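You operate a simulated robot arm through the tools that you are given. There is no shell and no other tool. Be economical: measure what you need, move in short steps, check, and stop when the job is done.

You are at the controls of a simulated robot arm. One attempt, no reset.

## Task
Swap the green spacer for the ticket's one and emboss the green sheet.
Fine: the green spacer goes in the grey bay; one pull of the lever, the bed stays in.

The check looks at the end state, three seconds after you hand in, the way a careful person would. Anything else that was tipped, shoved, dropped, spilled or broken makes it a failure. Flat cloth is picked up by pressing the open fingertips on it (5 to 10 N) and closing them slowly along it; thin cloth reads only 2 to 8 mm in the jaws.

## Robot
A 7-joint arm with a two-finger parallel gripper, fixed in place. Base frame: the origin is at the foot of the arm, x ahead of it, y to its left, z up; the work surface is at about z = 854. Readings come in mm, rad, newtons and seconds.
With the tool pointing down near the work surface it reaches from about 300 to 700 mm from the base axis. Its first joint turns from -1.152 to 1.152 rad. Payload 1.57 kg.
Tool frame: the origin (TCP) lies between the finger pads and is the grasp point; the fingertips stand 30 mm ahead of it; z points along the fingers, y is the line along which they close. The gripper opens to 110 mm. The fingers are 24 mm wide and 12 mm thick; the gripper's body (48 by 112 mm) begins 78 mm behind the TCP.
Orientation is that of the tool frame in the base frame, as [roll, pitch, yaw] about the fixed x, y, z axes, in that order (R = Rz(yaw) Ry(pitch) Rx(roll)). With the fingers straight down and closing along the base's y, the tool's x points along the base's -x, its y along +y and its z along -z.

## Interface
- The arm moves only by the tool send_rows. Its argument "series" is a list of rows, each a list of 6 numbers: the shift along the tool's x, y, z in mm, then the turn, a rotation vector about the tool's x, y, z in degrees. In form: [[tx, ty, tz, rx, ry, rz], ...]. A call has 1 to 10 rows; each row is the pose to reach, as a shift and turn from the pose commanded when the call began, along the tool's axes at that moment. "claw" is the opening, from 0 (shut) to 1 (fully open), set as the call begins (left out, the last holds). A row lasts 0.2 s, in which the tool goes at most 50 mm and 0.15 rad; a call with a longer step from one row to the next is refused whole, and so is a gripper value outside its range. A pose out of reach is approached as far as the arm can. The call stops where the force on the tool passes 90 N (or 10 N more than at its start, if that is more) or the arm is blocked; 0.2 s more then pass. The fingers move at their own pace (about 108 mm/s each) and stop on an object; they squeeze with about 23 N. The grip force told is the motor's: it shows also when the fingers shut on nothing. Time passes only in rows, and 0.2 s behind the last, so rows that repeat a pose let the fingers close. It gives the time, the measured TCP pose, the force on the tool (base axes), the opening and the grip force at its end, in the units of the frame above (readings bear some noise).
- Cameras (640 x 400 px; columns grow to the right, rows downward): "scene" is fixed at [172.6, -422.6, 1409]; the picture's right is [0.68, -0.73, 0.00], its down [-0.43, -0.40, -0.81] and it looks along [0.59, 0.55, -0.59] (base axes); focal length 218 px, centre (320, 200). "wrist" rides on the gripper at [70, 16, -141] in the tool frame; the picture's right is [-0.23, 0.97, 0.00], its down [-0.86, -0.20, -0.48] and it looks along [-0.47, -0.11, 0.88] (tool axes); focal length 222 px, centre (320, 200). There is no depth. A picture from a camera that has moved, and an enlarged one, comes with that camera's place and axes in the base frame and with its lens. The place of the scene camera against the robot may be out by one fixed shift of up to 25 mm in any direction.
- get_image(camera): a new picture of that camera. No time passes.
- enlarge(camera, box): a new picture of the part [left, top, right, bottom] of that camera's present view, enlarged. No time passes.
- finish_job(): hands the job in; it is judged then, once.

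Work in short steps. Places have to be worked out from the pictures, the camera data and where the tool is seen: move nearer, look again, correct. Check each grasp and each placing, and mend what went wrong. You have 120 turns and 84 pictures in all, those below and enlarged ones among them. Open the gripper and draw the arm clear of the work before you hand the job in, unless the task says otherwise; then end with one line.

The tools are called after "Emit:" as name(argument=value, ...) on one line, values as JSON. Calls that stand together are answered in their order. send_rows: Moves the arm, as the interface text tells. Its arguments: {"type":"object","properties":{"series":{"type":"array","items":{"type":"array","items":{"type":"number"}}},"claw":{"type":"number"}},"required":["series"]} The other tools are called the same way: get_image (camera) takes a picture; enlarge (camera, box) takes an enlarged picture of a part of a camera's view; finish_job () hands the job in.

At the start:

```text
clock: 0.0
tcp_pos: [337.8, -81.2, 1277.1]
ee_rot: [-3.141, 0.001, -3.141]
ft_force: [-0.1, -0.2, -0.2]
finger_gap: 109.8
gripper_force: 0.1
```

scene: 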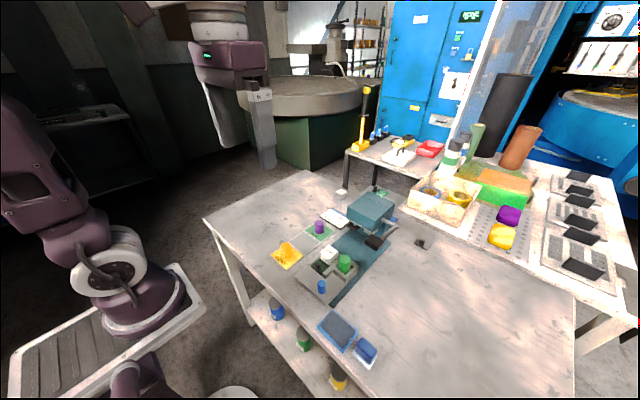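
wrist: 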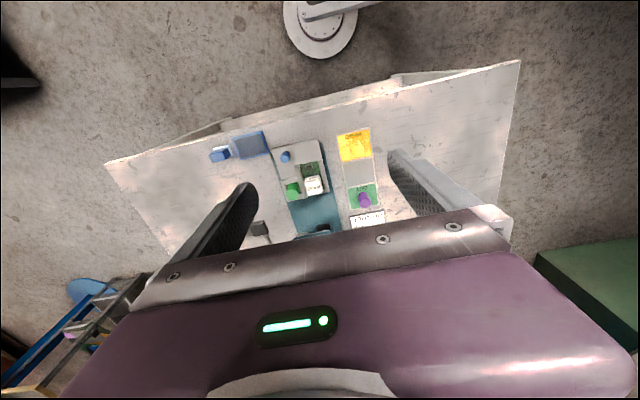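

The table shows an embossing press, spacers, sheets and a ticket; I'll look closer at these first.

Emit:
enlarge(camera="scene", box=[250, 170, 450, 300])

Emit:
enlarge(camera="wrist", box=[190, 110, 410, 250])

```text
3.08 times, centred on (350, 235) of scene
camera zoom: at [172.6, -422.6, 1409.0], right [0.68, -0.73, 0.0], down [-0.43, -0.4, -0.81], along [0.59, 0.55, -0.59], focal length 670 px, centre (228, 92)
```

zoom: 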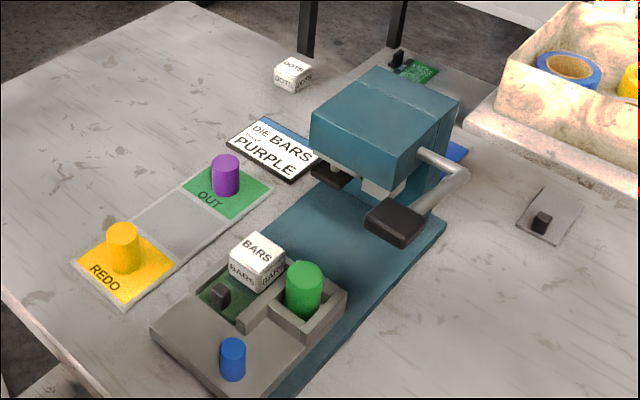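

```text
2.86 times, centred on (300, 180) of wrist
camera zoom: at [268.0, -63.9, 1418.1], right [0.23, 0.97, 0.0], down [0.86, -0.2, 0.48], along [0.47, -0.11, -0.88], focal length 635 px, centre (377, 257)
```

zoom: 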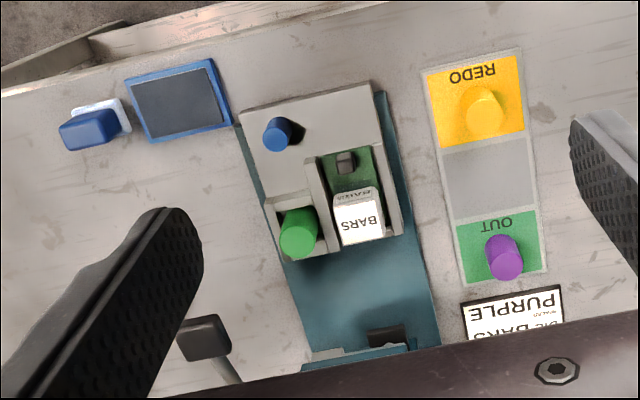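

The ticket reads DIE BARS / PURPLE. I'll bring the wrist camera nearer to the press to see the bed, the sheets and the dies.

Emit:
send_rows(series=[[-25, -15, 35, 0, 0, 0], [-50, -30, 70, 0, 0, 0], [-75, -45, 105, 0, 0, 0], [-110, -60, 130, 0, 0, 0], [-110, -60, 130, 0, 0, 0]])

Emit:
get_image(camera="wrist")

```text
clock: 1.2
tcp_pos: [445.4, -139.2, 1147.8]
ee_rot: [3.14, 0.0, -3.141]
ft_force: [0.2, -1.3, 0.5]
finger_gap: 109.9
gripper_force: 0.0
```

```text
79 pictures are left
camera wrist: at [377.7, -122.3, 1289.3], right [0.23, 0.97, 0.0], down [0.85, -0.2, 0.48], along [0.47, -0.11, -0.88], focal length 222 px, centre (320, 200)
```

wrist: 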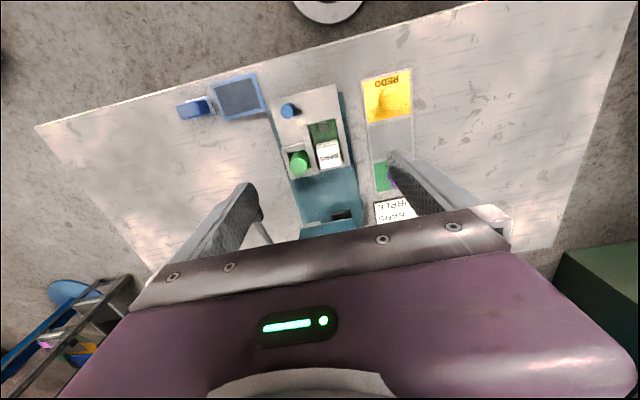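

Emit:
enlarge(camera="wrist", box=[260, 60, 420, 240])

Emit:
enlarge(camera="scene", box=[300, 235, 370, 305])

Emit:
enlarge(camera="scene", box=[330, 175, 440, 260])

```text
2.22 times, centred on (340, 150) of wrist
camera zoom: at [377.7, -122.3, 1289.3], right [0.23, 0.97, 0.0], down [0.85, -0.2, 0.48], along [0.47, -0.11, -0.88], focal length 494 px, centre (276, 311)
```

zoom: 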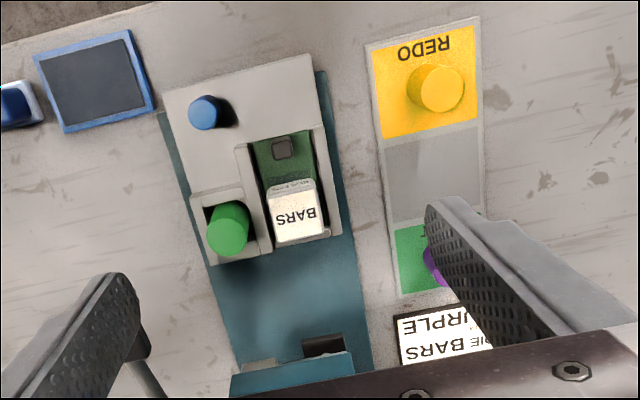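

```text
5.71 times, centred on (335, 270) of scene
camera zoom: at [172.6, -422.6, 1409.0], right [0.68, -0.73, 0.0], down [-0.43, -0.4, -0.81], along [0.59, 0.55, -0.59], focal length 1245 px, centre (234, -200)
```

zoom: 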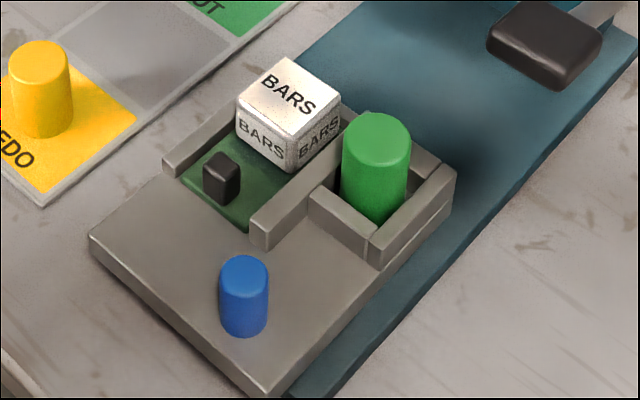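

```text
4.71 times, centred on (385, 218) of scene
camera zoom: at [172.6, -422.6, 1409.0], right [0.68, -0.73, 0.0], down [-0.43, -0.4, -0.81], along [0.59, 0.55, -0.59], focal length 1025 px, centre (14, 118)
```

zoom: 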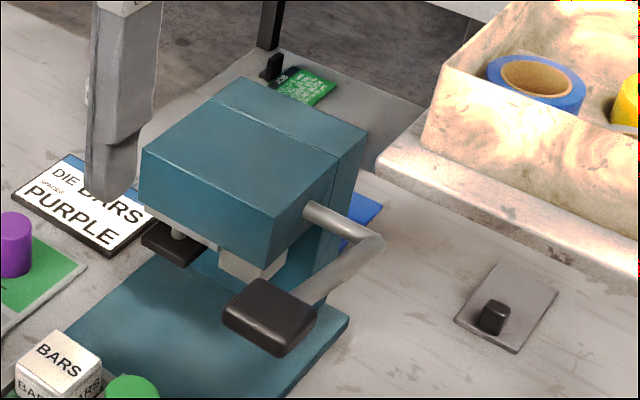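

Emit:
enlarge(camera="scene", box=[374, 180, 414, 205])

Emit:
enlarge(camera="scene", box=[315, 200, 355, 230])

```text
16.00 times, centred on (394, 192) of scene
camera zoom: at [172.6, -422.6, 1409.0], right [0.68, -0.73, 0.0], down [-0.43, -0.4, -0.81], along [0.59, 0.55, -0.59], focal length 3486 px, centre (-864, 320)
```

zoom: 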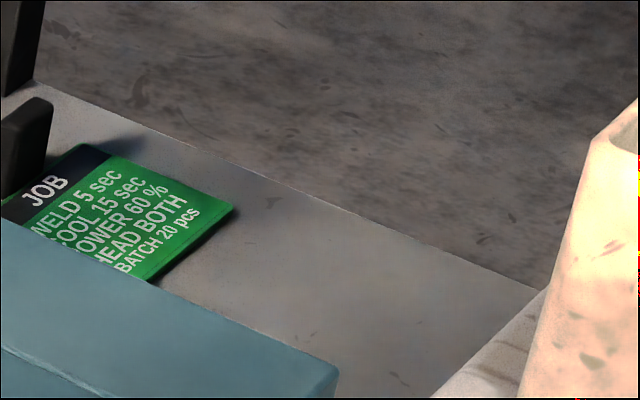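

```text
13.33 times, centred on (335, 215) of scene
camera zoom: at [172.6, -422.6, 1409.0], right [0.68, -0.73, 0.0], down [-0.43, -0.4, -0.81], along [0.59, 0.55, -0.59], focal length 2905 px, centre (120, 0)
```

zoom: 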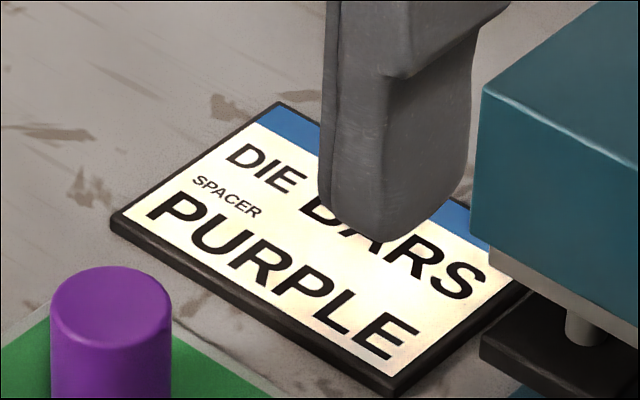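

The green job card behind is unrelated; the green sheet and BARS die already lie in the pulled-out bed, with the green spacer in the bed's pocket. I'll turn the tool 90° (closing along x, clear of die and lever) above the green spacer at about (497,-188).

Emit:
send_rows(series=[[-6, -5, 5, 0, 0, 8.5], [-12, -10, 10, 0, 0, 17], [-18, -15, 15, 0, 0, 25.5], [-24, -20, 20, 0, 0, 34], [-30, -25, 25, 0, 0, 42.5], [-36, -30, 30, 0, 0, 51], [-42, -35, 35, 0, 0, 59.5], [-48, -40, 40, 0, 0, 68], [-52, -45, 45, 0, 0, 76.5], [-52, -49, 48, 0, 0, 85]])

Emit:
send_rows(series=[[0, 0, 0, 0, 0, 5], [0, 0, 0, 0, 0, 5]])

Emit:
get_image(camera="wrist")

Emit:
enlarge(camera="wrist", box=[240, 50, 400, 150])

```text
clock: 3.4
tcp_pos: [497.7, -189.4, 1099.7]
ee_rot: [-3.141, 0.0, 1.654]
ft_force: [0.9, 0.5, 0.2]
finger_gap: 109.8
gripper_force: 0.0
```

```text
clock: 4.0
tcp_pos: [499.0, -189.0, 1098.8]
ee_rot: [3.141, -0.001, 1.572]
ft_force: [0.4, 0.8, 0.9]
finger_gap: 109.9
gripper_force: 0.0
```

```text
73 pictures are left
camera wrist: at [515.7, -118.3, 1239.9], right [0.97, -0.23, 0.0], down [-0.2, -0.85, 0.48], along [-0.11, -0.47, -0.88], focal length 222 px, centre (320, 200)
```

wrist: 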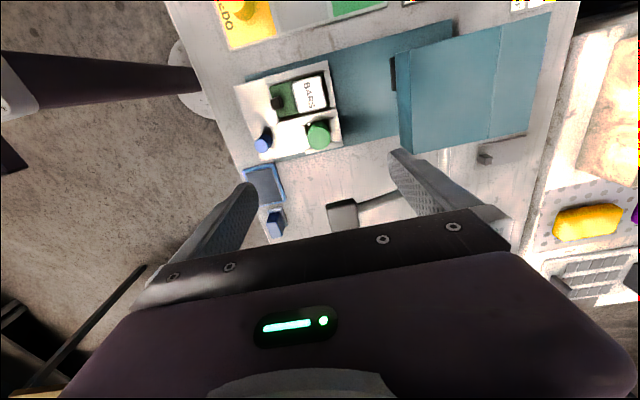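

```text
4.00 times, centred on (320, 100) of wrist
camera zoom: at [515.7, -118.3, 1239.9], right [0.97, -0.23, 0.0], down [-0.2, -0.85, 0.48], along [-0.11, -0.47, -0.88], focal length 888 px, centre (320, 600)
```

zoom: 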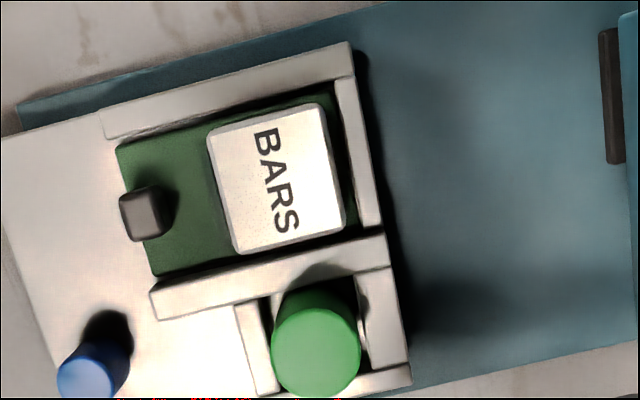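

Green spacer top is at about (497,-193), roughly 32 mm across. I'll narrow the jaws and descend to z≈950 to check.

Emit:
send_rows(claw=0.55, series=[[-2, -1, 40, 0, 0, 0], [-4, -2, 80, 0, 0, 0], [-4, -2, 120, 0, 0, 0], [-4, -2, 150, 0, 0, 0], [-4, -2, 150, 0, 0, 0]])

Emit:
get_image(camera="wrist")

Emit:
enlarge(camera="scene", box=[300, 225, 380, 305])

```text
clock: 5.2
tcp_pos: [496.9, -195.4, 947.6]
ee_rot: [3.141, 0.001, 1.571]
ft_force: [-0.9, -1.7, 1.7]
finger_gap: 60.7
gripper_force: 0.0
```

```text
71 pictures are left
camera wrist: at [514.2, -123.5, 1089.0], right [0.97, -0.23, 0.0], down [-0.2, -0.86, 0.48], along [-0.11, -0.47, -0.88], focal length 222 px, centre (320, 200)
```

wrist: 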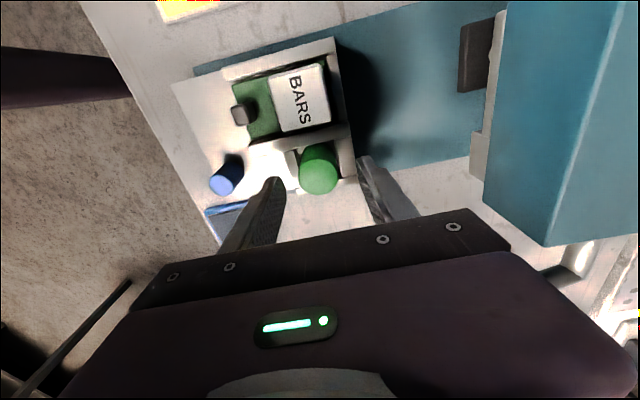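

```text
5.00 times, centred on (340, 265) of scene
camera zoom: at [172.5, -422.6, 1409.0], right [0.68, -0.73, 0.0], down [-0.43, -0.4, -0.81], along [0.59, 0.55, -0.59], focal length 1089 px, centre (220, -125)
```

zoom: 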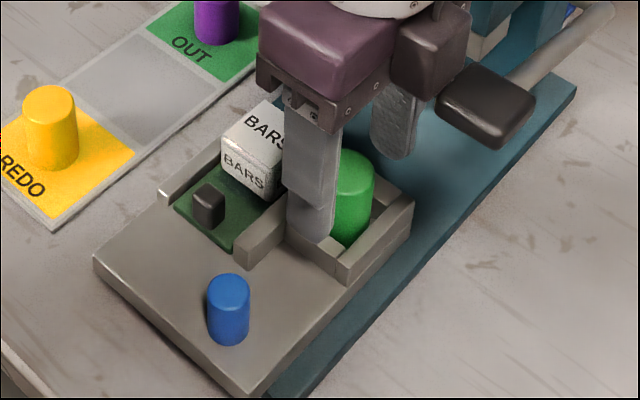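

Triangulated: spacer top at (497.4,-192.7), z≈915. I'll go down to TCP 922 (tips ≈ 892) and look before closing.

Emit:
send_rows(series=[[2.5, 0, 10, 0, 0, 0], [2.5, 0, 20, 0, 0, 0], [2.5, 0, 26, 0, 0, 0], [2.5, 0, 26, 0, 0, 0]])

Emit:
enlarge(camera="wrist", box=[220, 110, 420, 235])

Emit:
enlarge(camera="scene", box=[310, 235, 370, 295])

```text
clock: 6.3
tcp_pos: [500.9, -192.9, 927.7]
ee_rot: [3.128, 0.003, 1.573]
ft_force: [-1.4, 3.0, 14.1]
finger_gap: 59.8
gripper_force: 0.1
stopped in row 4: the force on the tool passed its limit (the readings are from after the stop); the commanded pose is now the measured one
```

```text
3.20 times, centred on (320, 172) of wrist
camera zoom: at [515.8, -121.0, 1068.7], right [0.97, -0.23, 0.02], down [-0.21, -0.85, 0.48], along [-0.09, -0.47, -0.88], focal length 711 px, centre (320, 288)
```

zoom: 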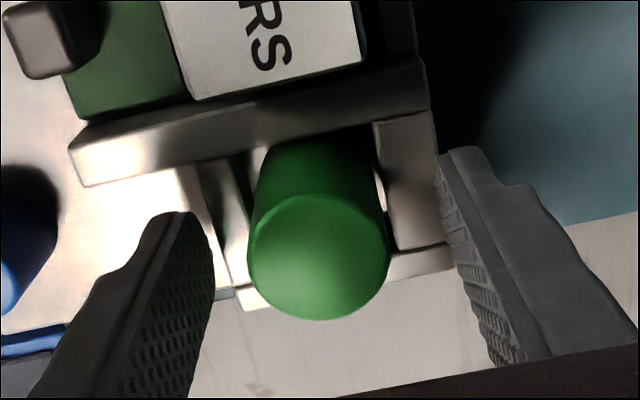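

```text
6.67 times, centred on (340, 265) of scene
camera zoom: at [172.3, -422.5, 1409.1], right [0.68, -0.73, 0.0], down [-0.43, -0.4, -0.81], along [0.59, 0.55, -0.59], focal length 1452 px, centre (187, -233)
```

zoom: 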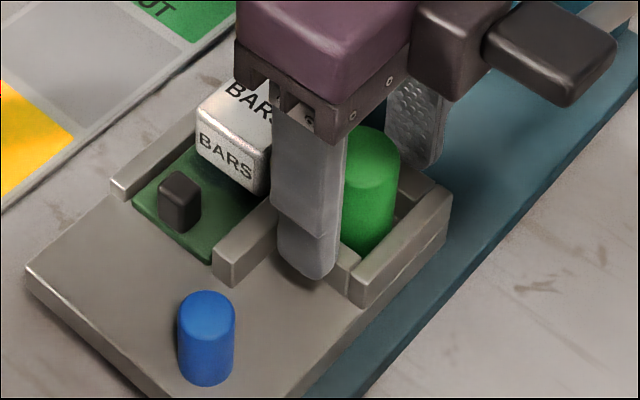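

The descent met about 14 N upward at tips ≈ 898. I'll raise off a little at once and see whether it was a finger on the pocket wall or the body near the lever handle.

Emit:
send_rows(series=[[0, -2, -6, 0, 0, 0], [0, -4, -14, 0, 0, 0], [0, -4, -14, 0, 0, 0]])

Emit:
enlarge(camera="scene", box=[320, 180, 440, 265])

Emit:
enlarge(camera="wrist", box=[220, 110, 420, 235])

```text
clock: 7.1
tcp_pos: [495.8, -192.0, 941.0]
ee_rot: [3.128, 0.003, 1.571]
ft_force: [0.6, 0.9, 0.4]
finger_gap: 60.4
gripper_force: 0.0
```

```text
4.71 times, centred on (380, 222) of scene
camera zoom: at [172.6, -422.6, 1409.0], right [0.68, -0.73, 0.0], down [-0.43, -0.4, -0.81], along [0.59, 0.55, -0.59], focal length 1025 px, centre (38, 94)
```

zoom: 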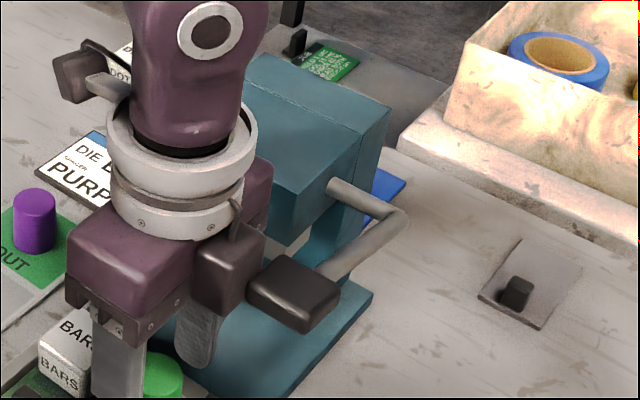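

```text
3.20 times, centred on (320, 172) of wrist
camera zoom: at [511.3, -121.0, 1082.2], right [0.97, -0.23, 0.01], down [-0.21, -0.85, 0.48], along [-0.1, -0.47, -0.88], focal length 711 px, centre (320, 288)
```

zoom: 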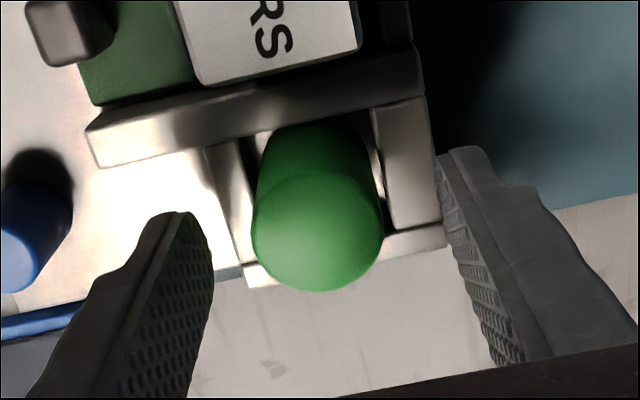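

The back finger landed on the pocket's back wall (top ≈ 897), and the lever is unmoved. I'll take the spacer by its top 15 mm, keeping tips just above the walls at TCP ≈ 931.

Emit:
send_rows(claw=0.45, series=[[0, 1, 0, 0.7, 0, 0], [0, 1, 5, 0.7, 0, 0], [0, 1, 10, 0.7, 0, 0], [0, 1, 10, 0.7, 0, 0]])

Emit:
send_rows(claw=0, series=[[0, 0, 0, 0, 0, 0], [0, 0, 0, 0, 0, 0], [0, 0, 0, 0, 0, 0]])

```text
clock: 8.1
tcp_pos: [496.9, -191.8, 929.1]
ee_rot: [3.14, 0.003, 1.572]
ft_force: [0.8, 0.1, -0.2]
finger_gap: 49.5
gripper_force: 0.2
```

```text
clock: 8.9
tcp_pos: [496.9, -191.0, 930.5]
ee_rot: [3.139, 0.004, 1.573]
ft_force: [-0.9, -0.1, -0.6]
finger_gap: 31.0
gripper_force: 23.2
```

Gripped at 31 mm. Lift straight up and check.

Emit:
send_rows(series=[[0, 0, -15, 0, 0, 0], [0, 0, -40, 0, 0, 0], [0, 0, -80, 0, 0, 0], [0, 0, -100, 0, 0, 0], [0, 0, -100, 0, 0, 0]])

Emit:
enlarge(camera="scene", box=[270, 190, 400, 290])

Emit:
get_image(camera="wrist")

```text
clock: 10.1
tcp_pos: [497.6, -191.9, 1028.8]
ee_rot: [3.141, 0.004, 1.573]
ft_force: [0.3, 0.1, -2.8]
finger_gap: 30.9
gripper_force: 22.4
```

```text
4.00 times, centred on (335, 240) of scene
camera zoom: at [172.6, -422.6, 1409.0], right [0.68, -0.73, 0.0], down [-0.43, -0.4, -0.81], along [0.59, 0.55, -0.59], focal length 872 px, centre (260, 40)
```

zoom: 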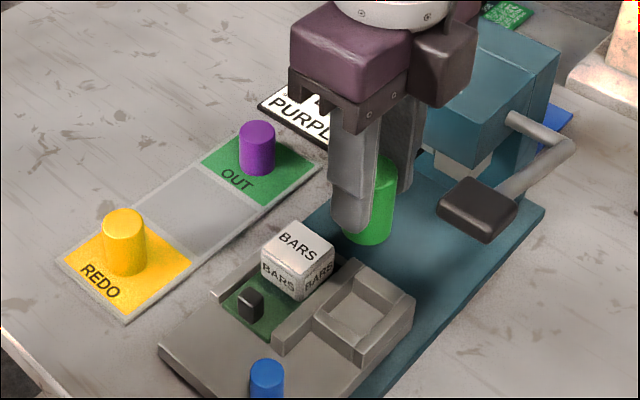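

```text
64 pictures are left
camera wrist: at [514.1, -120.5, 1170.3], right [0.97, -0.23, 0.0], down [-0.2, -0.85, 0.48], along [-0.11, -0.47, -0.88], focal length 222 px, centre (320, 200)
```

wrist: 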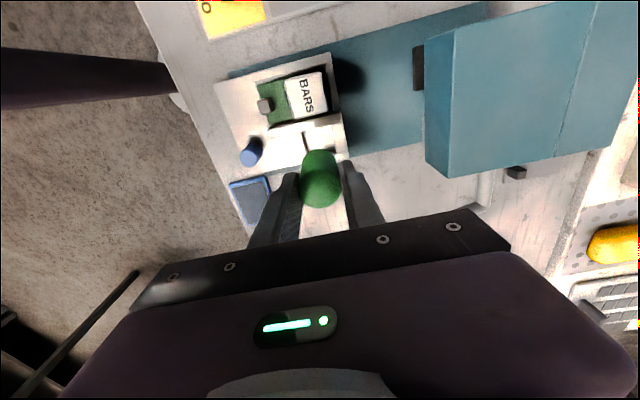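

Held well; the spacer is about 35 mm long. Carry it at height over the grey bay near (511,-16) and look.

Emit:
send_rows(series=[[40, 3, 0, 0, 0, 0], [80, 6, 0, 0, 0, 0], [120, 9, 0, 0, 0, 0], [160, 12, 0, 0, 0, 0], [176, 13, 0, 0, 0, 0], [176, 13, 0, 0, 0, 0]])

Emit:
get_image(camera="wrist")

Emit:
enlarge(camera="wrist", box=[220, 80, 420, 205])

```text
clock: 11.5
tcp_pos: [511.3, -14.5, 1031.1]
ee_rot: [3.14, 0.003, 1.571]
ft_force: [0.5, 0.0, -2.8]
finger_gap: 31.2
gripper_force: 23.1
```

```text
63 pictures are left
camera wrist: at [529.0, 56.8, 1172.3], right [0.97, -0.23, 0.0], down [-0.2, -0.85, 0.48], along [-0.11, -0.47, -0.88], focal length 222 px, centre (320, 200)
```

wrist: 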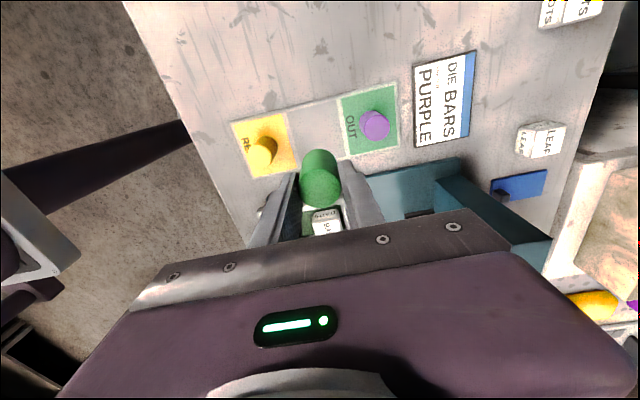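

```text
3.20 times, centred on (320, 142) of wrist
camera zoom: at [529.0, 56.8, 1172.3], right [0.97, -0.23, 0.0], down [-0.2, -0.85, 0.48], along [-0.11, -0.47, -0.88], focal length 711 px, centre (320, 384)
```

zoom: 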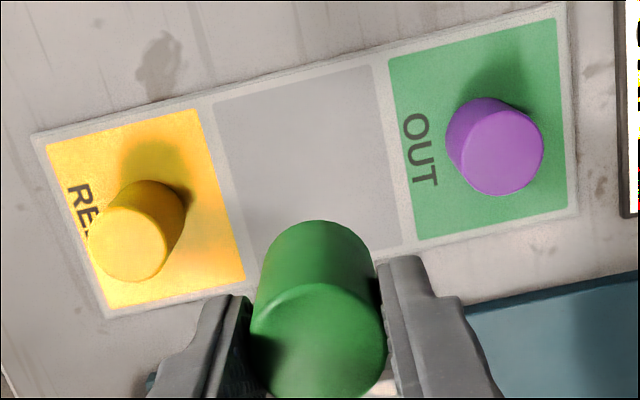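

Grey bay centre computes to about (509.5,-10). Move over it and descend to TCP 925, just above the expected contact.

Emit:
send_rows(series=[[4.5, -2, 30, 0, 0, 0], [4.5, -2, 60, 0, 0, 0], [4.5, -2, 90, 0, 0, 0], [4.5, -2, 106, 0, 0, 0], [4.5, -2, 106, 0, 0, 0]])

Emit:
enlarge(camera="scene", box=[260, 205, 350, 275])

Emit:
get_image(camera="wrist")

```text
clock: 12.7
tcp_pos: [508.0, -12.3, 923.5]
ee_rot: [3.139, 0.004, 1.572]
ft_force: [-0.7, -0.4, -1.9]
finger_gap: 30.9
gripper_force: 22.8
```

```text
5.71 times, centred on (305, 240) of scene
camera zoom: at [172.6, -422.6, 1409.0], right [0.68, -0.73, 0.0], down [-0.43, -0.4, -0.81], along [0.59, 0.55, -0.59], focal length 1245 px, centre (406, -29)
```

zoom: 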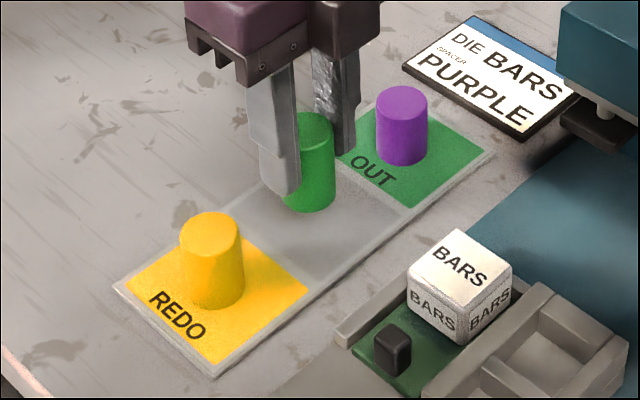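

```text
60 pictures are left
camera wrist: at [524.5, 59.0, 1064.5], right [0.97, -0.23, 0.0], down [-0.2, -0.85, 0.48], along [-0.11, -0.47, -0.88], focal length 222 px, centre (320, 200)
```

wrist: 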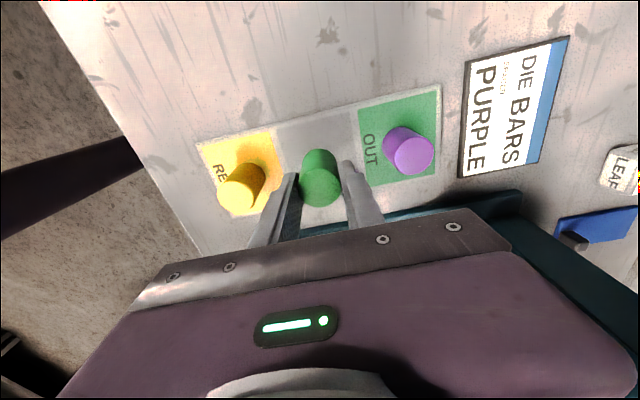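

Looks centred in the bay with about 10–14 mm to go. Lower in small steps.

Emit:
send_rows(series=[[0, 0, 4, 0, 0, 0], [0, 0, 7, 0, 0, 0], [0, 0, 9, 0, 0, 0], [0, 0, 9, 0, 0, 0]])

Emit:
send_rows(series=[[0, 0, 1, 0, 0, 0], [0, 0, 2, 0, 0, 0], [0, 0, 3, 0, 0, 0], [0, 0, 3, 0, 0, 0]])

```text
clock: 13.7
tcp_pos: [507.4, -13.4, 915.3]
ee_rot: [3.14, 0.003, 1.572]
ft_force: [-0.1, -0.8, -1.6]
finger_gap: 31.4
gripper_force: 22.2
```

```text
clock: 14.7
tcp_pos: [508.4, -13.4, 911.9]
ee_rot: [3.139, 0.003, 1.572]
ft_force: [0.9, -0.4, -2.6]
finger_gap: 31.2
gripper_force: 23.0
```

No contact yet; continue in small steps.

Emit:
send_rows(series=[[2, 0, 1, 0, 0, 0], [2, 0, 2, 0, 0, 0], [2, 0, 3, 0, 0, 0], [2, 0, 3, 0, 0, 0]])

Emit:
enlarge(camera="scene", box=[280, 215, 330, 255])

```text
clock: 15.7
tcp_pos: [508.3, -10.2, 908.5]
ee_rot: [3.14, 0.005, 1.572]
ft_force: [0.0, -0.1, -2.2]
finger_gap: 31.4
gripper_force: 23.0
```

```text
10.00 times, centred on (305, 235) of scene
camera zoom: at [172.6, -422.6, 1409.0], right [0.68, -0.73, 0.0], down [-0.43, -0.4, -0.81], along [0.59, 0.55, -0.59], focal length 2179 px, centre (470, -150)
```

zoom: 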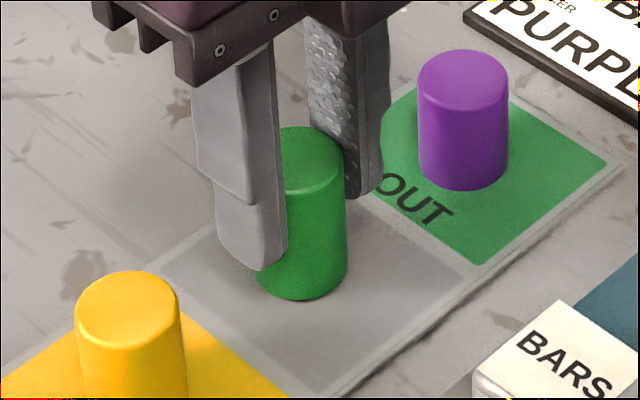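

Emit:
send_rows(series=[[0, 0, 1, 0, 0, 0], [0, 0, 2, 0, 0, 0], [0, 0, 2, 0, 0, 0]])

Emit:
send_rows(series=[[0, 0, 1, 0, 0, 0], [0, 0, 2, 0, 0, 0], [0, 0, 2, 0, 0, 0]])

```text
clock: 16.5
tcp_pos: [508.6, -9.5, 906.7]
ee_rot: [3.14, 0.003, 1.57]
ft_force: [1.8, 1.5, 4.9]
finger_gap: 31.2
gripper_force: 23.0
```

```text
clock: 17.3
tcp_pos: [508.4, -10.6, 906.0]
ee_rot: [3.14, 0.003, 1.573]
ft_force: [3.1, 0.9, 14.0]
finger_gap: 31.2
gripper_force: 23.0
```

Contact at TCP ≈ 907 (14 N). Ease up slightly and open.

Emit:
send_rows(series=[[0, 0, -1.5, 0, 0, 0], [0, 0, -1.5, 0, 0, 0]])

Emit:
send_rows(claw=0.5, series=[[0, 0, 0, 0, 0, 0], [0, 0, 0, 0, 0, 0], [0, 0, -25, 0, 0, 0], [0, 0, -60, 0, 0, 0], [0, 0, -90, 0, 0, 0], [0, 0, -90, 0, 0, 0]])

Emit:
get_image(camera="wrist")

Emit:
enlarge(camera="wrist", box=[220, 80, 420, 205])

```text
clock: 17.9
tcp_pos: [506.8, -8.9, 905.3]
ee_rot: [3.141, 0.003, 1.573]
ft_force: [0.3, 0.6, -2.8]
finger_gap: 31.3
gripper_force: 23.0
```

```text
clock: 19.3
tcp_pos: [506.5, -9.8, 998.4]
ee_rot: [3.14, 0.004, 1.572]
ft_force: [0.2, -0.1, 0.3]
finger_gap: 54.6
gripper_force: 0.1
```

```text
58 pictures are left
camera wrist: at [522.9, 61.8, 1138.9], right [0.97, -0.23, 0.0], down [-0.2, -0.85, 0.48], along [-0.11, -0.47, -0.88], focal length 222 px, centre (320, 200)
```

wrist: 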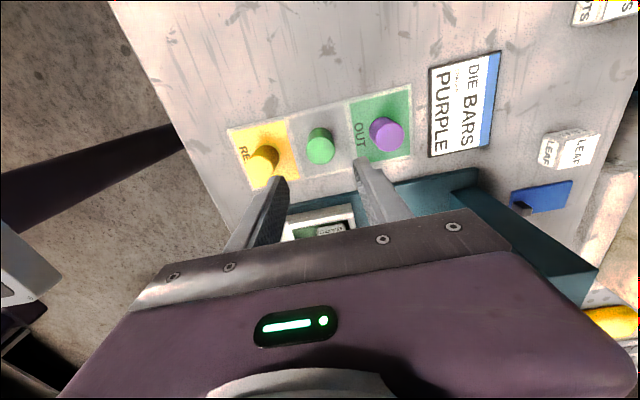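

```text
3.20 times, centred on (320, 142) of wrist
camera zoom: at [522.9, 61.8, 1138.9], right [0.97, -0.23, 0.0], down [-0.2, -0.85, 0.48], along [-0.11, -0.47, -0.88], focal length 711 px, centre (320, 384)
```

zoom: 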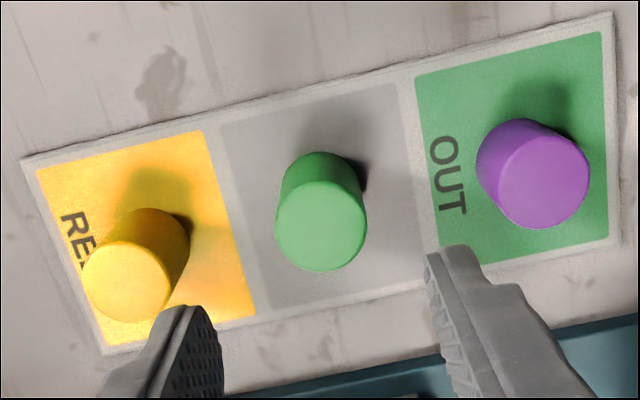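

Green spacer stands centred in the grey bay. Purple is at about (585.5,-12.5); move above it for a closer view to fix its top height.

Emit:
send_rows(series=[[-1, 30, 0, 0, 0, 0], [-3, 60, 0, 0, 0, 0], [-3, 79, 20, 0, 0, 0], [-3, 79, 45, 0, 0, 0], [-3, 79, 45, 0, 0, 0]])

Emit:
enlarge(camera="wrist", box=[220, 95, 420, 220])

Emit:
enlarge(camera="scene", box=[280, 205, 340, 245])

```text
clock: 20.5
tcp_pos: [586.5, -12.6, 951.1]
ee_rot: [3.138, 0.004, 1.572]
ft_force: [-0.2, -0.2, 0.9]
finger_gap: 55.0
gripper_force: 0.1
```

```text
3.20 times, centred on (320, 158) of wrist
camera zoom: at [603.3, 58.9, 1093.1], right [0.97, -0.23, 0.0], down [-0.2, -0.85, 0.48], along [-0.11, -0.47, -0.88], focal length 711 px, centre (320, 336)
```

zoom: 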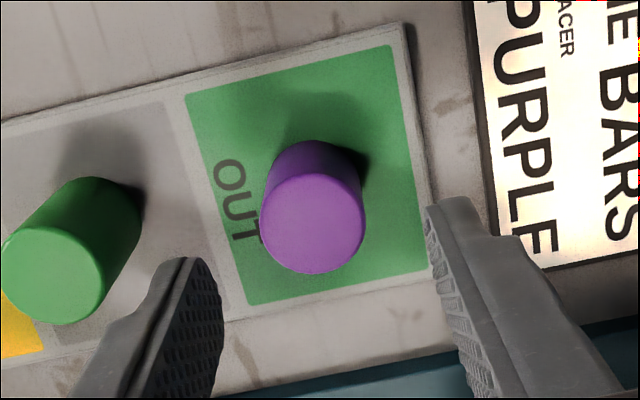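

```text
10.00 times, centred on (310, 225) of scene
camera zoom: at [172.6, -422.6, 1409.0], right [0.68, -0.73, 0.0], down [-0.43, -0.4, -0.81], along [0.59, 0.55, -0.59], focal length 2179 px, centre (420, -50)
```

zoom: 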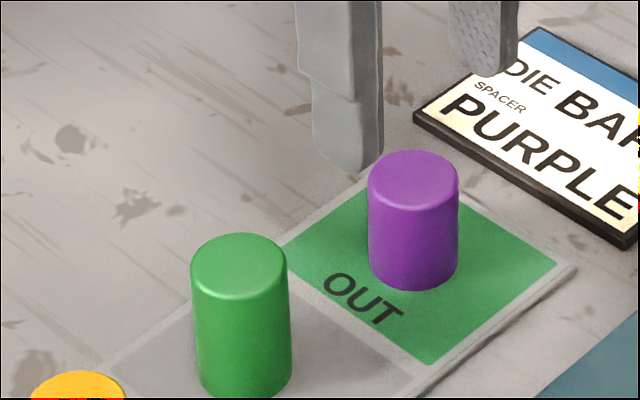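

Purple is ~29 mm tall, top ≈ 886 at (584.5,-13). Descend to TCP ≈ 906 so I hold only its top 10 mm (to stay above the pocket walls later), and close.

Emit:
send_rows(claw=0.45, series=[[0, -2, 20, 0, 0, 0], [0, -2, 38, 0, 0, 0], [0, -2, 45.5, 0, 0, 0], [0, -2, 45.5, 0, 0, 0]])

Emit:
enlarge(camera="scene", box=[290, 205, 340, 240])

```text
clock: 21.5
tcp_pos: [585.6, -13.0, 906.7]
ee_rot: [3.14, 0.004, 1.573]
ft_force: [-0.2, 0.0, -0.6]
finger_gap: 49.6
gripper_force: 0.1
```

```text
11.43 times, centred on (315, 222) of scene
camera zoom: at [172.6, -422.6, 1409.0], right [0.68, -0.73, 0.0], down [-0.43, -0.4, -0.81], along [0.59, 0.55, -0.59], focal length 2490 px, centre (377, -57)
```

zoom: 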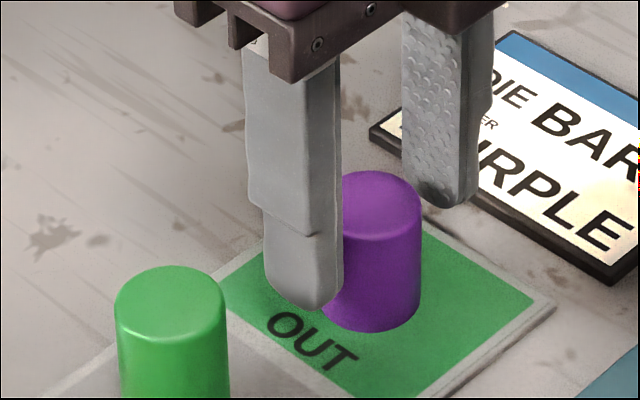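

Position looks right; close, and lift.

Emit:
send_rows(claw=0, series=[[0, 0, 0, 0, 0, 0], [0, 0, 0, 0, 0, 0], [0, 0, 0, 0, 0, 0]])

Emit:
send_rows(series=[[0, 0, -15, 0, 0, 0], [0, 0, -45, 0, 0, 0], [0, 0, -85, 0, 0, 0], [0, 0, -125, 0, 0, 0], [0, 0, -125, 0, 0, 0]])

Emit:
enlarge(camera="scene", box=[270, 180, 370, 250])

```text
clock: 22.3
tcp_pos: [585.9, -12.3, 906.6]
ee_rot: [3.14, 0.002, 1.573]
ft_force: [0.0, 0.7, -0.6]
finger_gap: 31.1
gripper_force: 23.3
```

```text
clock: 23.5
tcp_pos: [585.5, -16.8, 1033.2]
ee_rot: [-3.142, 0.005, 1.571]
ft_force: [0.0, -0.4, -2.8]
finger_gap: 31.3
gripper_force: 23.2
```

```text
5.71 times, centred on (320, 215) of scene
camera zoom: at [172.6, -422.6, 1409.0], right [0.68, -0.73, 0.0], down [-0.43, -0.4, -0.81], along [0.59, 0.55, -0.59], focal length 1245 px, centre (320, 114)
```

zoom: 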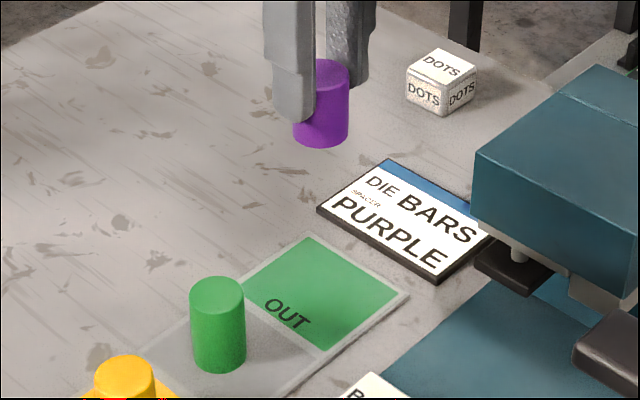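

Purple held. Carry back at height: first -x to 497, then over to the pocket at (497,-192).

Emit:
send_rows(series=[[0, -45, 0, 0, 0, 0], [0, -88, 0, 0, 0, 0], [-45, -88, 0, 0, 0, 0], [-90, -88, 0, 0, 0, 0], [-135, -88, 0, 0, 0, 0], [-177, -88, 0, 0, 0, 0], [-177, -88, 20, 0, 0, 0], [-177, -88, 50, 0, 0, 0], [-177, -88, 50, 0, 0, 0]])

Emit:
enlarge(camera="wrist", box=[220, 90, 420, 215])

Emit:
enlarge(camera="scene", box=[310, 225, 380, 295])

```text
clock: 25.5
tcp_pos: [495.9, -191.2, 982.3]
ee_rot: [3.14, 0.003, 1.574]
ft_force: [0.1, -0.1, -2.9]
finger_gap: 31.0
gripper_force: 23.1
```

```text
3.20 times, centred on (320, 152) of wrist
camera zoom: at [512.7, -120.3, 1124.0], right [0.97, -0.23, 0.0], down [-0.2, -0.85, 0.48], along [-0.11, -0.47, -0.88], focal length 711 px, centre (320, 352)
```

zoom: 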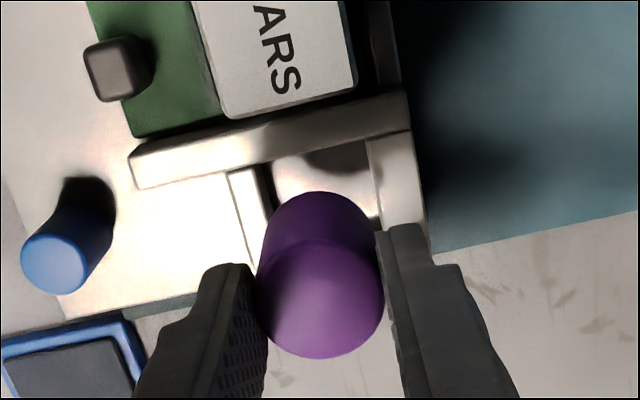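

```text
5.71 times, centred on (345, 260) of scene
camera zoom: at [172.6, -422.6, 1409.0], right [0.68, -0.73, 0.0], down [-0.43, -0.4, -0.81], along [0.59, 0.55, -0.59], focal length 1245 px, centre (177, -143)
```

zoom: 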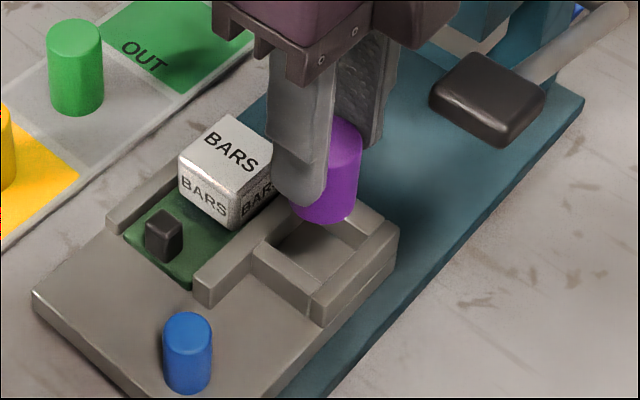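

Pocket interior spans x≈480.6–515.4 (centre 498), y centre ≈ -191. Adjust +1.5 mm in x and descend to just above the wall tops, then in small steps.

Emit:
send_rows(series=[[0, 1.5, 15, 0, 0, 0], [0, 1.5, 30, 0, 0, 0], [0, 1.5, 30, 0, 0, 0], [0, 1.5, 30, 0, 0, 0]])

Emit:
enlarge(camera="wrist", box=[240, 90, 400, 190])

Emit:
enlarge(camera="scene", box=[325, 235, 375, 285])

```text
clock: 26.5
tcp_pos: [500.3, -190.8, 953.2]
ee_rot: [-3.141, 0.005, 1.57]
ft_force: [-0.3, 0.7, -2.2]
finger_gap: 31.1
gripper_force: 22.9
```

```text
4.00 times, centred on (320, 140) of wrist
camera zoom: at [515.7, -119.3, 1093.8], right [0.97, -0.23, 0.0], down [-0.2, -0.85, 0.48], along [-0.11, -0.47, -0.88], focal length 888 px, centre (320, 440)
```

zoom: 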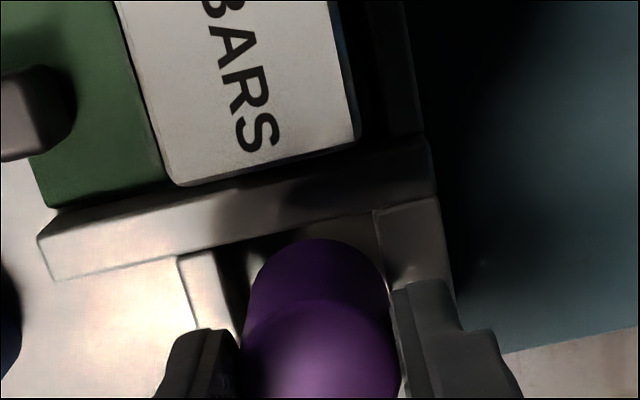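

```text
8.00 times, centred on (350, 260) of scene
camera zoom: at [172.6, -422.6, 1409.0], right [0.68, -0.73, 0.0], down [-0.43, -0.4, -0.81], along [0.59, 0.55, -0.59], focal length 1743 px, centre (80, -280)
```

zoom: 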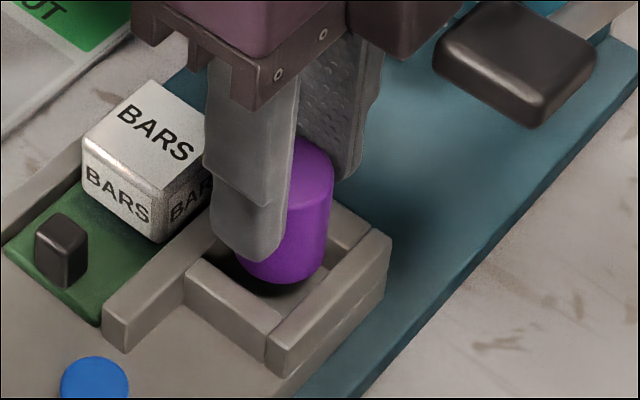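

The spacer sits ~2.5 mm too far toward +x versus the pocket; correct that and lower a few mm to the wall-top level.

Emit:
send_rows(series=[[0, -2.5, 0, 0, 0, 0], [0, -2.5, 3, 0, 0, 0], [0, -2.5, 6, 0, 0, 0], [0, -2.5, 6, 0, 0, 0]])

Emit:
enlarge(camera="wrist", box=[260, 110, 380, 200])

Emit:
enlarge(camera="scene", box=[330, 245, 370, 280])

```text
clock: 27.5
tcp_pos: [496.5, -190.1, 945.4]
ee_rot: [3.14, 0.003, 1.572]
ft_force: [0.2, 0.9, -3.3]
finger_gap: 31.2
gripper_force: 22.8
```

```text
4.44 times, centred on (320, 155) of wrist
camera zoom: at [513.2, -119.0, 1086.8], right [0.97, -0.23, 0.0], down [-0.2, -0.85, 0.48], along [-0.11, -0.47, -0.88], focal length 987 px, centre (320, 400)
```

zoom: 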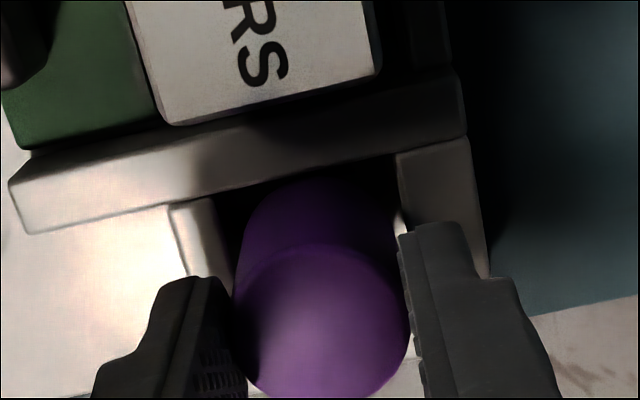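

```text
11.43 times, centred on (350, 262) of scene
camera zoom: at [172.6, -422.6, 1409.0], right [0.68, -0.73, 0.0], down [-0.43, -0.4, -0.81], along [0.59, 0.55, -0.59], focal length 2490 px, centre (-23, -514)
```

zoom: 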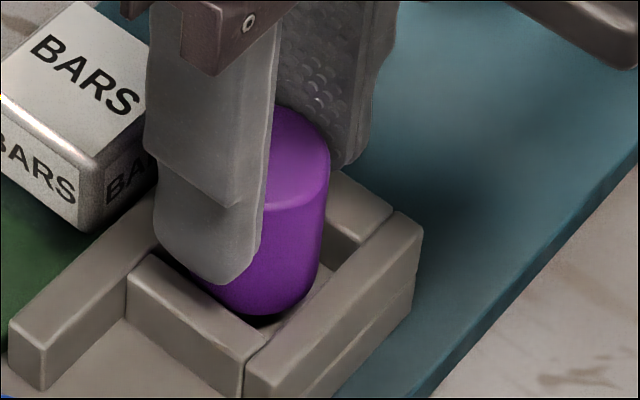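

Centred now with gaps on both sides. Lower gently.

Emit:
send_rows(series=[[-1, 0, 2, 0, 0, 0], [-1, 0, 4, 0, 0, 0], [-1, 0, 6, 0, 0, 0], [-1, 0, 6, 0, 0, 0]])

Emit:
send_rows(series=[[0, 0, 2, 0, 0, 0], [0, 0, 4, 0, 0, 0], [0, 0, 5, 0, 0, 0], [0, 0, 5, 0, 0, 0]])

```text
clock: 28.5
tcp_pos: [497.3, -190.7, 938.4]
ee_rot: [3.14, 0.003, 1.573]
ft_force: [0.3, -0.8, -2.3]
finger_gap: 31.3
gripper_force: 22.8
```

```text
clock: 29.5
tcp_pos: [495.7, -192.3, 933.8]
ee_rot: [3.138, 0.005, 1.57]
ft_force: [1.0, -0.2, -2.0]
finger_gap: 31.1
gripper_force: 23.7
```

No contact; it is inside the pocket. Continue with smaller steps.

Emit:
send_rows(series=[[0, 0, 1, 0, 0, 0], [0, 0, 2, 0, 0, 0], [0, 0, 3, 0, 0, 0], [0, 0, 3, 0, 0, 0]])

Emit:
enlarge(camera="scene", box=[330, 245, 370, 280])

```text
clock: 30.5
tcp_pos: [497.2, -190.4, 930.6]
ee_rot: [3.138, 0.004, 1.572]
ft_force: [-1.7, -2.0, 17.3]
finger_gap: 31.3
gripper_force: 23.1
```

```text
11.43 times, centred on (350, 262) of scene
camera zoom: at [172.3, -422.5, 1409.0], right [0.68, -0.73, 0.0], down [-0.43, -0.4, -0.81], along [0.59, 0.55, -0.59], focal length 2490 px, centre (-23, -514)
```

zoom: 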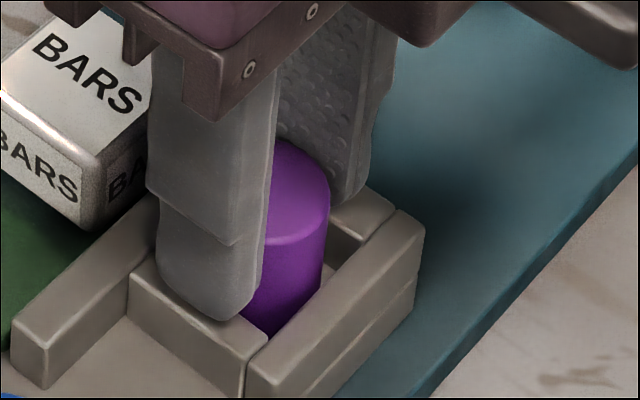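

Contact at TCP ≈ 931, as expected for floor contact. Ease up 1 mm, open slightly and lift.

Emit:
send_rows(series=[[0, 0, -1.2, 0, 0, 0], [0, 0, -1.2, 0, 0, 0]])

Emit:
send_rows(claw=0.45, series=[[0, 0, 0, 0, 0, 0], [0, 0, 0, 0, 0, 0], [0, 0, -25, 0, 0, 0], [0, 0, -60, 0, 0, 0], [0, 0, -100, 0, 0, 0], [0, 0, -100, 0, 0, 0]])

Emit:
get_image(camera="wrist")

Emit:
enlarge(camera="scene", box=[290, 215, 390, 305])

```text
clock: 31.1
tcp_pos: [495.8, -190.0, 931.5]
ee_rot: [-3.14, 0.002, 1.571]
ft_force: [-0.5, 0.3, -2.8]
finger_gap: 31.1
gripper_force: 22.7
```

```text
clock: 32.5
tcp_pos: [495.8, -186.2, 1030.5]
ee_rot: [3.139, 0.004, 1.571]
ft_force: [0.3, 0.5, 0.8]
finger_gap: 49.3
gripper_force: 0.0
```

```text
45 pictures are left
camera wrist: at [512.6, -114.9, 1171.8], right [0.97, -0.23, 0.0], down [-0.2, -0.85, 0.48], along [-0.11, -0.47, -0.88], focal length 222 px, centre (320, 200)
```

wrist: 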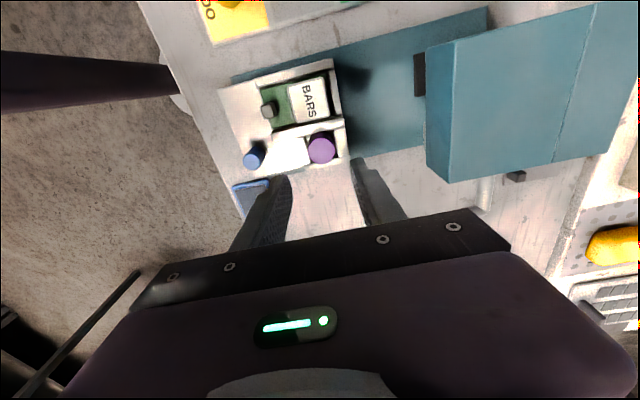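

```text
4.44 times, centred on (340, 260) of scene
camera zoom: at [172.6, -422.6, 1409.0], right [0.68, -0.73, 0.0], down [-0.43, -0.4, -0.81], along [0.59, 0.55, -0.59], focal length 968 px, centre (231, -67)
```

zoom: 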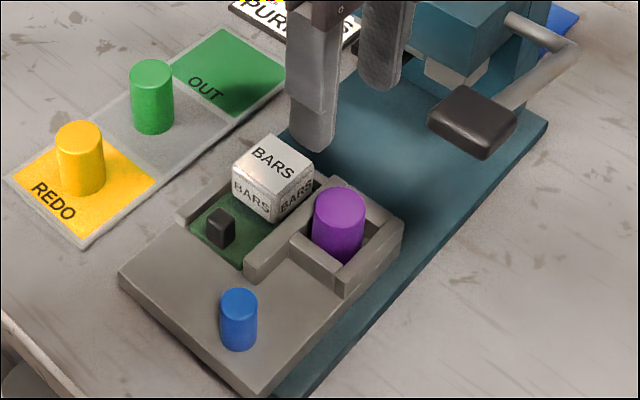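

Purple is seated. Blue knob: about (413,-182), top z≈916. Close the fingers and go to x≈372 in front of the knob at height, then down to tips ≈ 893.

Emit:
send_rows(claw=0, series=[[2, -40, 0, 0, 0, 0], [4, -80, 0, 0, 0, 0], [6, -124, 0, 0, 0, 0], [6, -124, 35, 0, 0, 0], [6, -124, 70, 0, 0, 0], [6, -124, 106, 0, 0, 0], [6, -124, 106, 0, 0, 0]])

Emit:
get_image(camera="wrist")

Emit:
enlarge(camera="scene", box=[280, 225, 380, 315])

```text
clock: 34.1
tcp_pos: [369.6, -182.3, 926.5]
ee_rot: [3.14, 0.004, 1.574]
ft_force: [-0.4, -0.1, -0.3]
finger_gap: 0.1
gripper_force: 21.8
```

```text
43 pictures are left
camera wrist: at [386.9, -111.1, 1067.8], right [0.97, -0.23, 0.0], down [-0.2, -0.85, 0.48], along [-0.11, -0.47, -0.88], focal length 222 px, centre (320, 200)
```

wrist: 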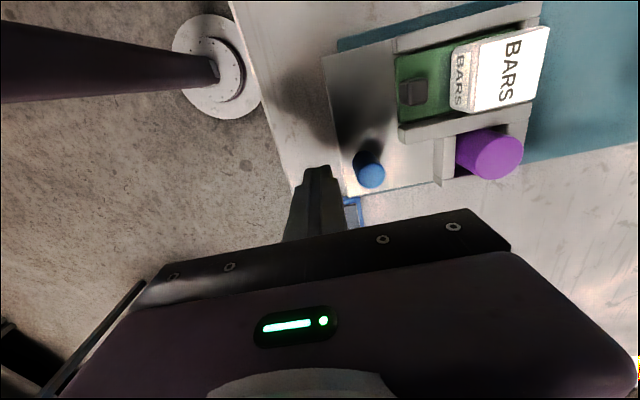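

```text
4.44 times, centred on (330, 270) of scene
camera zoom: at [172.6, -422.6, 1409.0], right [0.68, -0.73, 0.0], down [-0.43, -0.4, -0.81], along [0.59, 0.55, -0.59], focal length 968 px, centre (276, -111)
```

zoom: 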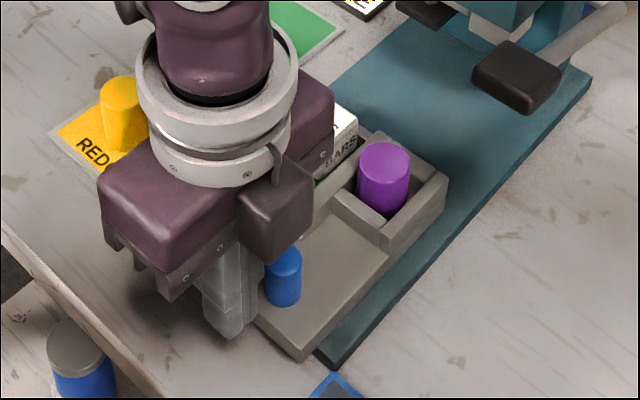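

Aligned with the knob (y≈-181). Push slowly in +x; first 50 mm.

Emit:
send_rows(series=[[1, 5, 1, 0, 0, 0], [1, 10, 2, 0, 0, 0], [1, 15, 3, 0, 0, 0], [1, 20, 3, 0, 0, 0], [1, 25, 3, 0, 0, 0], [1, 30, 3, 0, 0, 0], [1, 35, 3, 0, 0, 0], [1, 40, 3, 0, 0, 0], [1, 45, 3, 0, 0, 0], [1, 50, 3, 0, 0, 0]])

Emit:
enlarge(camera="scene", box=[290, 205, 400, 300])

```text
clock: 36.3
tcp_pos: [422.8, -184.3, 924.0]
ee_rot: [-3.141, 0.003, 1.571]
ft_force: [0.0, -0.1, 0.0]
finger_gap: 0.0
gripper_force: 21.3
```

```text
4.21 times, centred on (345, 252) of scene
camera zoom: at [172.5, -422.6, 1409.0], right [0.68, -0.73, 0.0], down [-0.43, -0.4, -0.81], along [0.59, 0.55, -0.59], focal length 917 px, centre (215, -21)
```

zoom: 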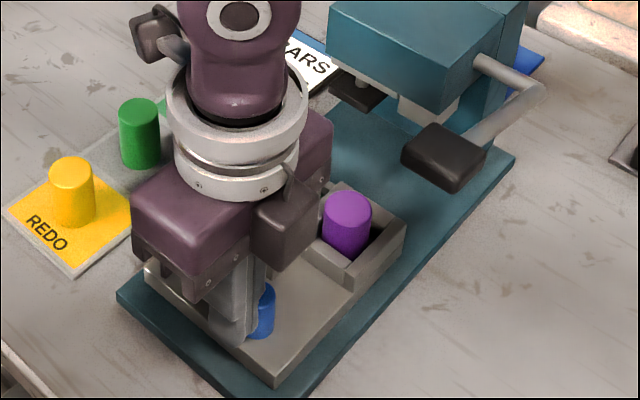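

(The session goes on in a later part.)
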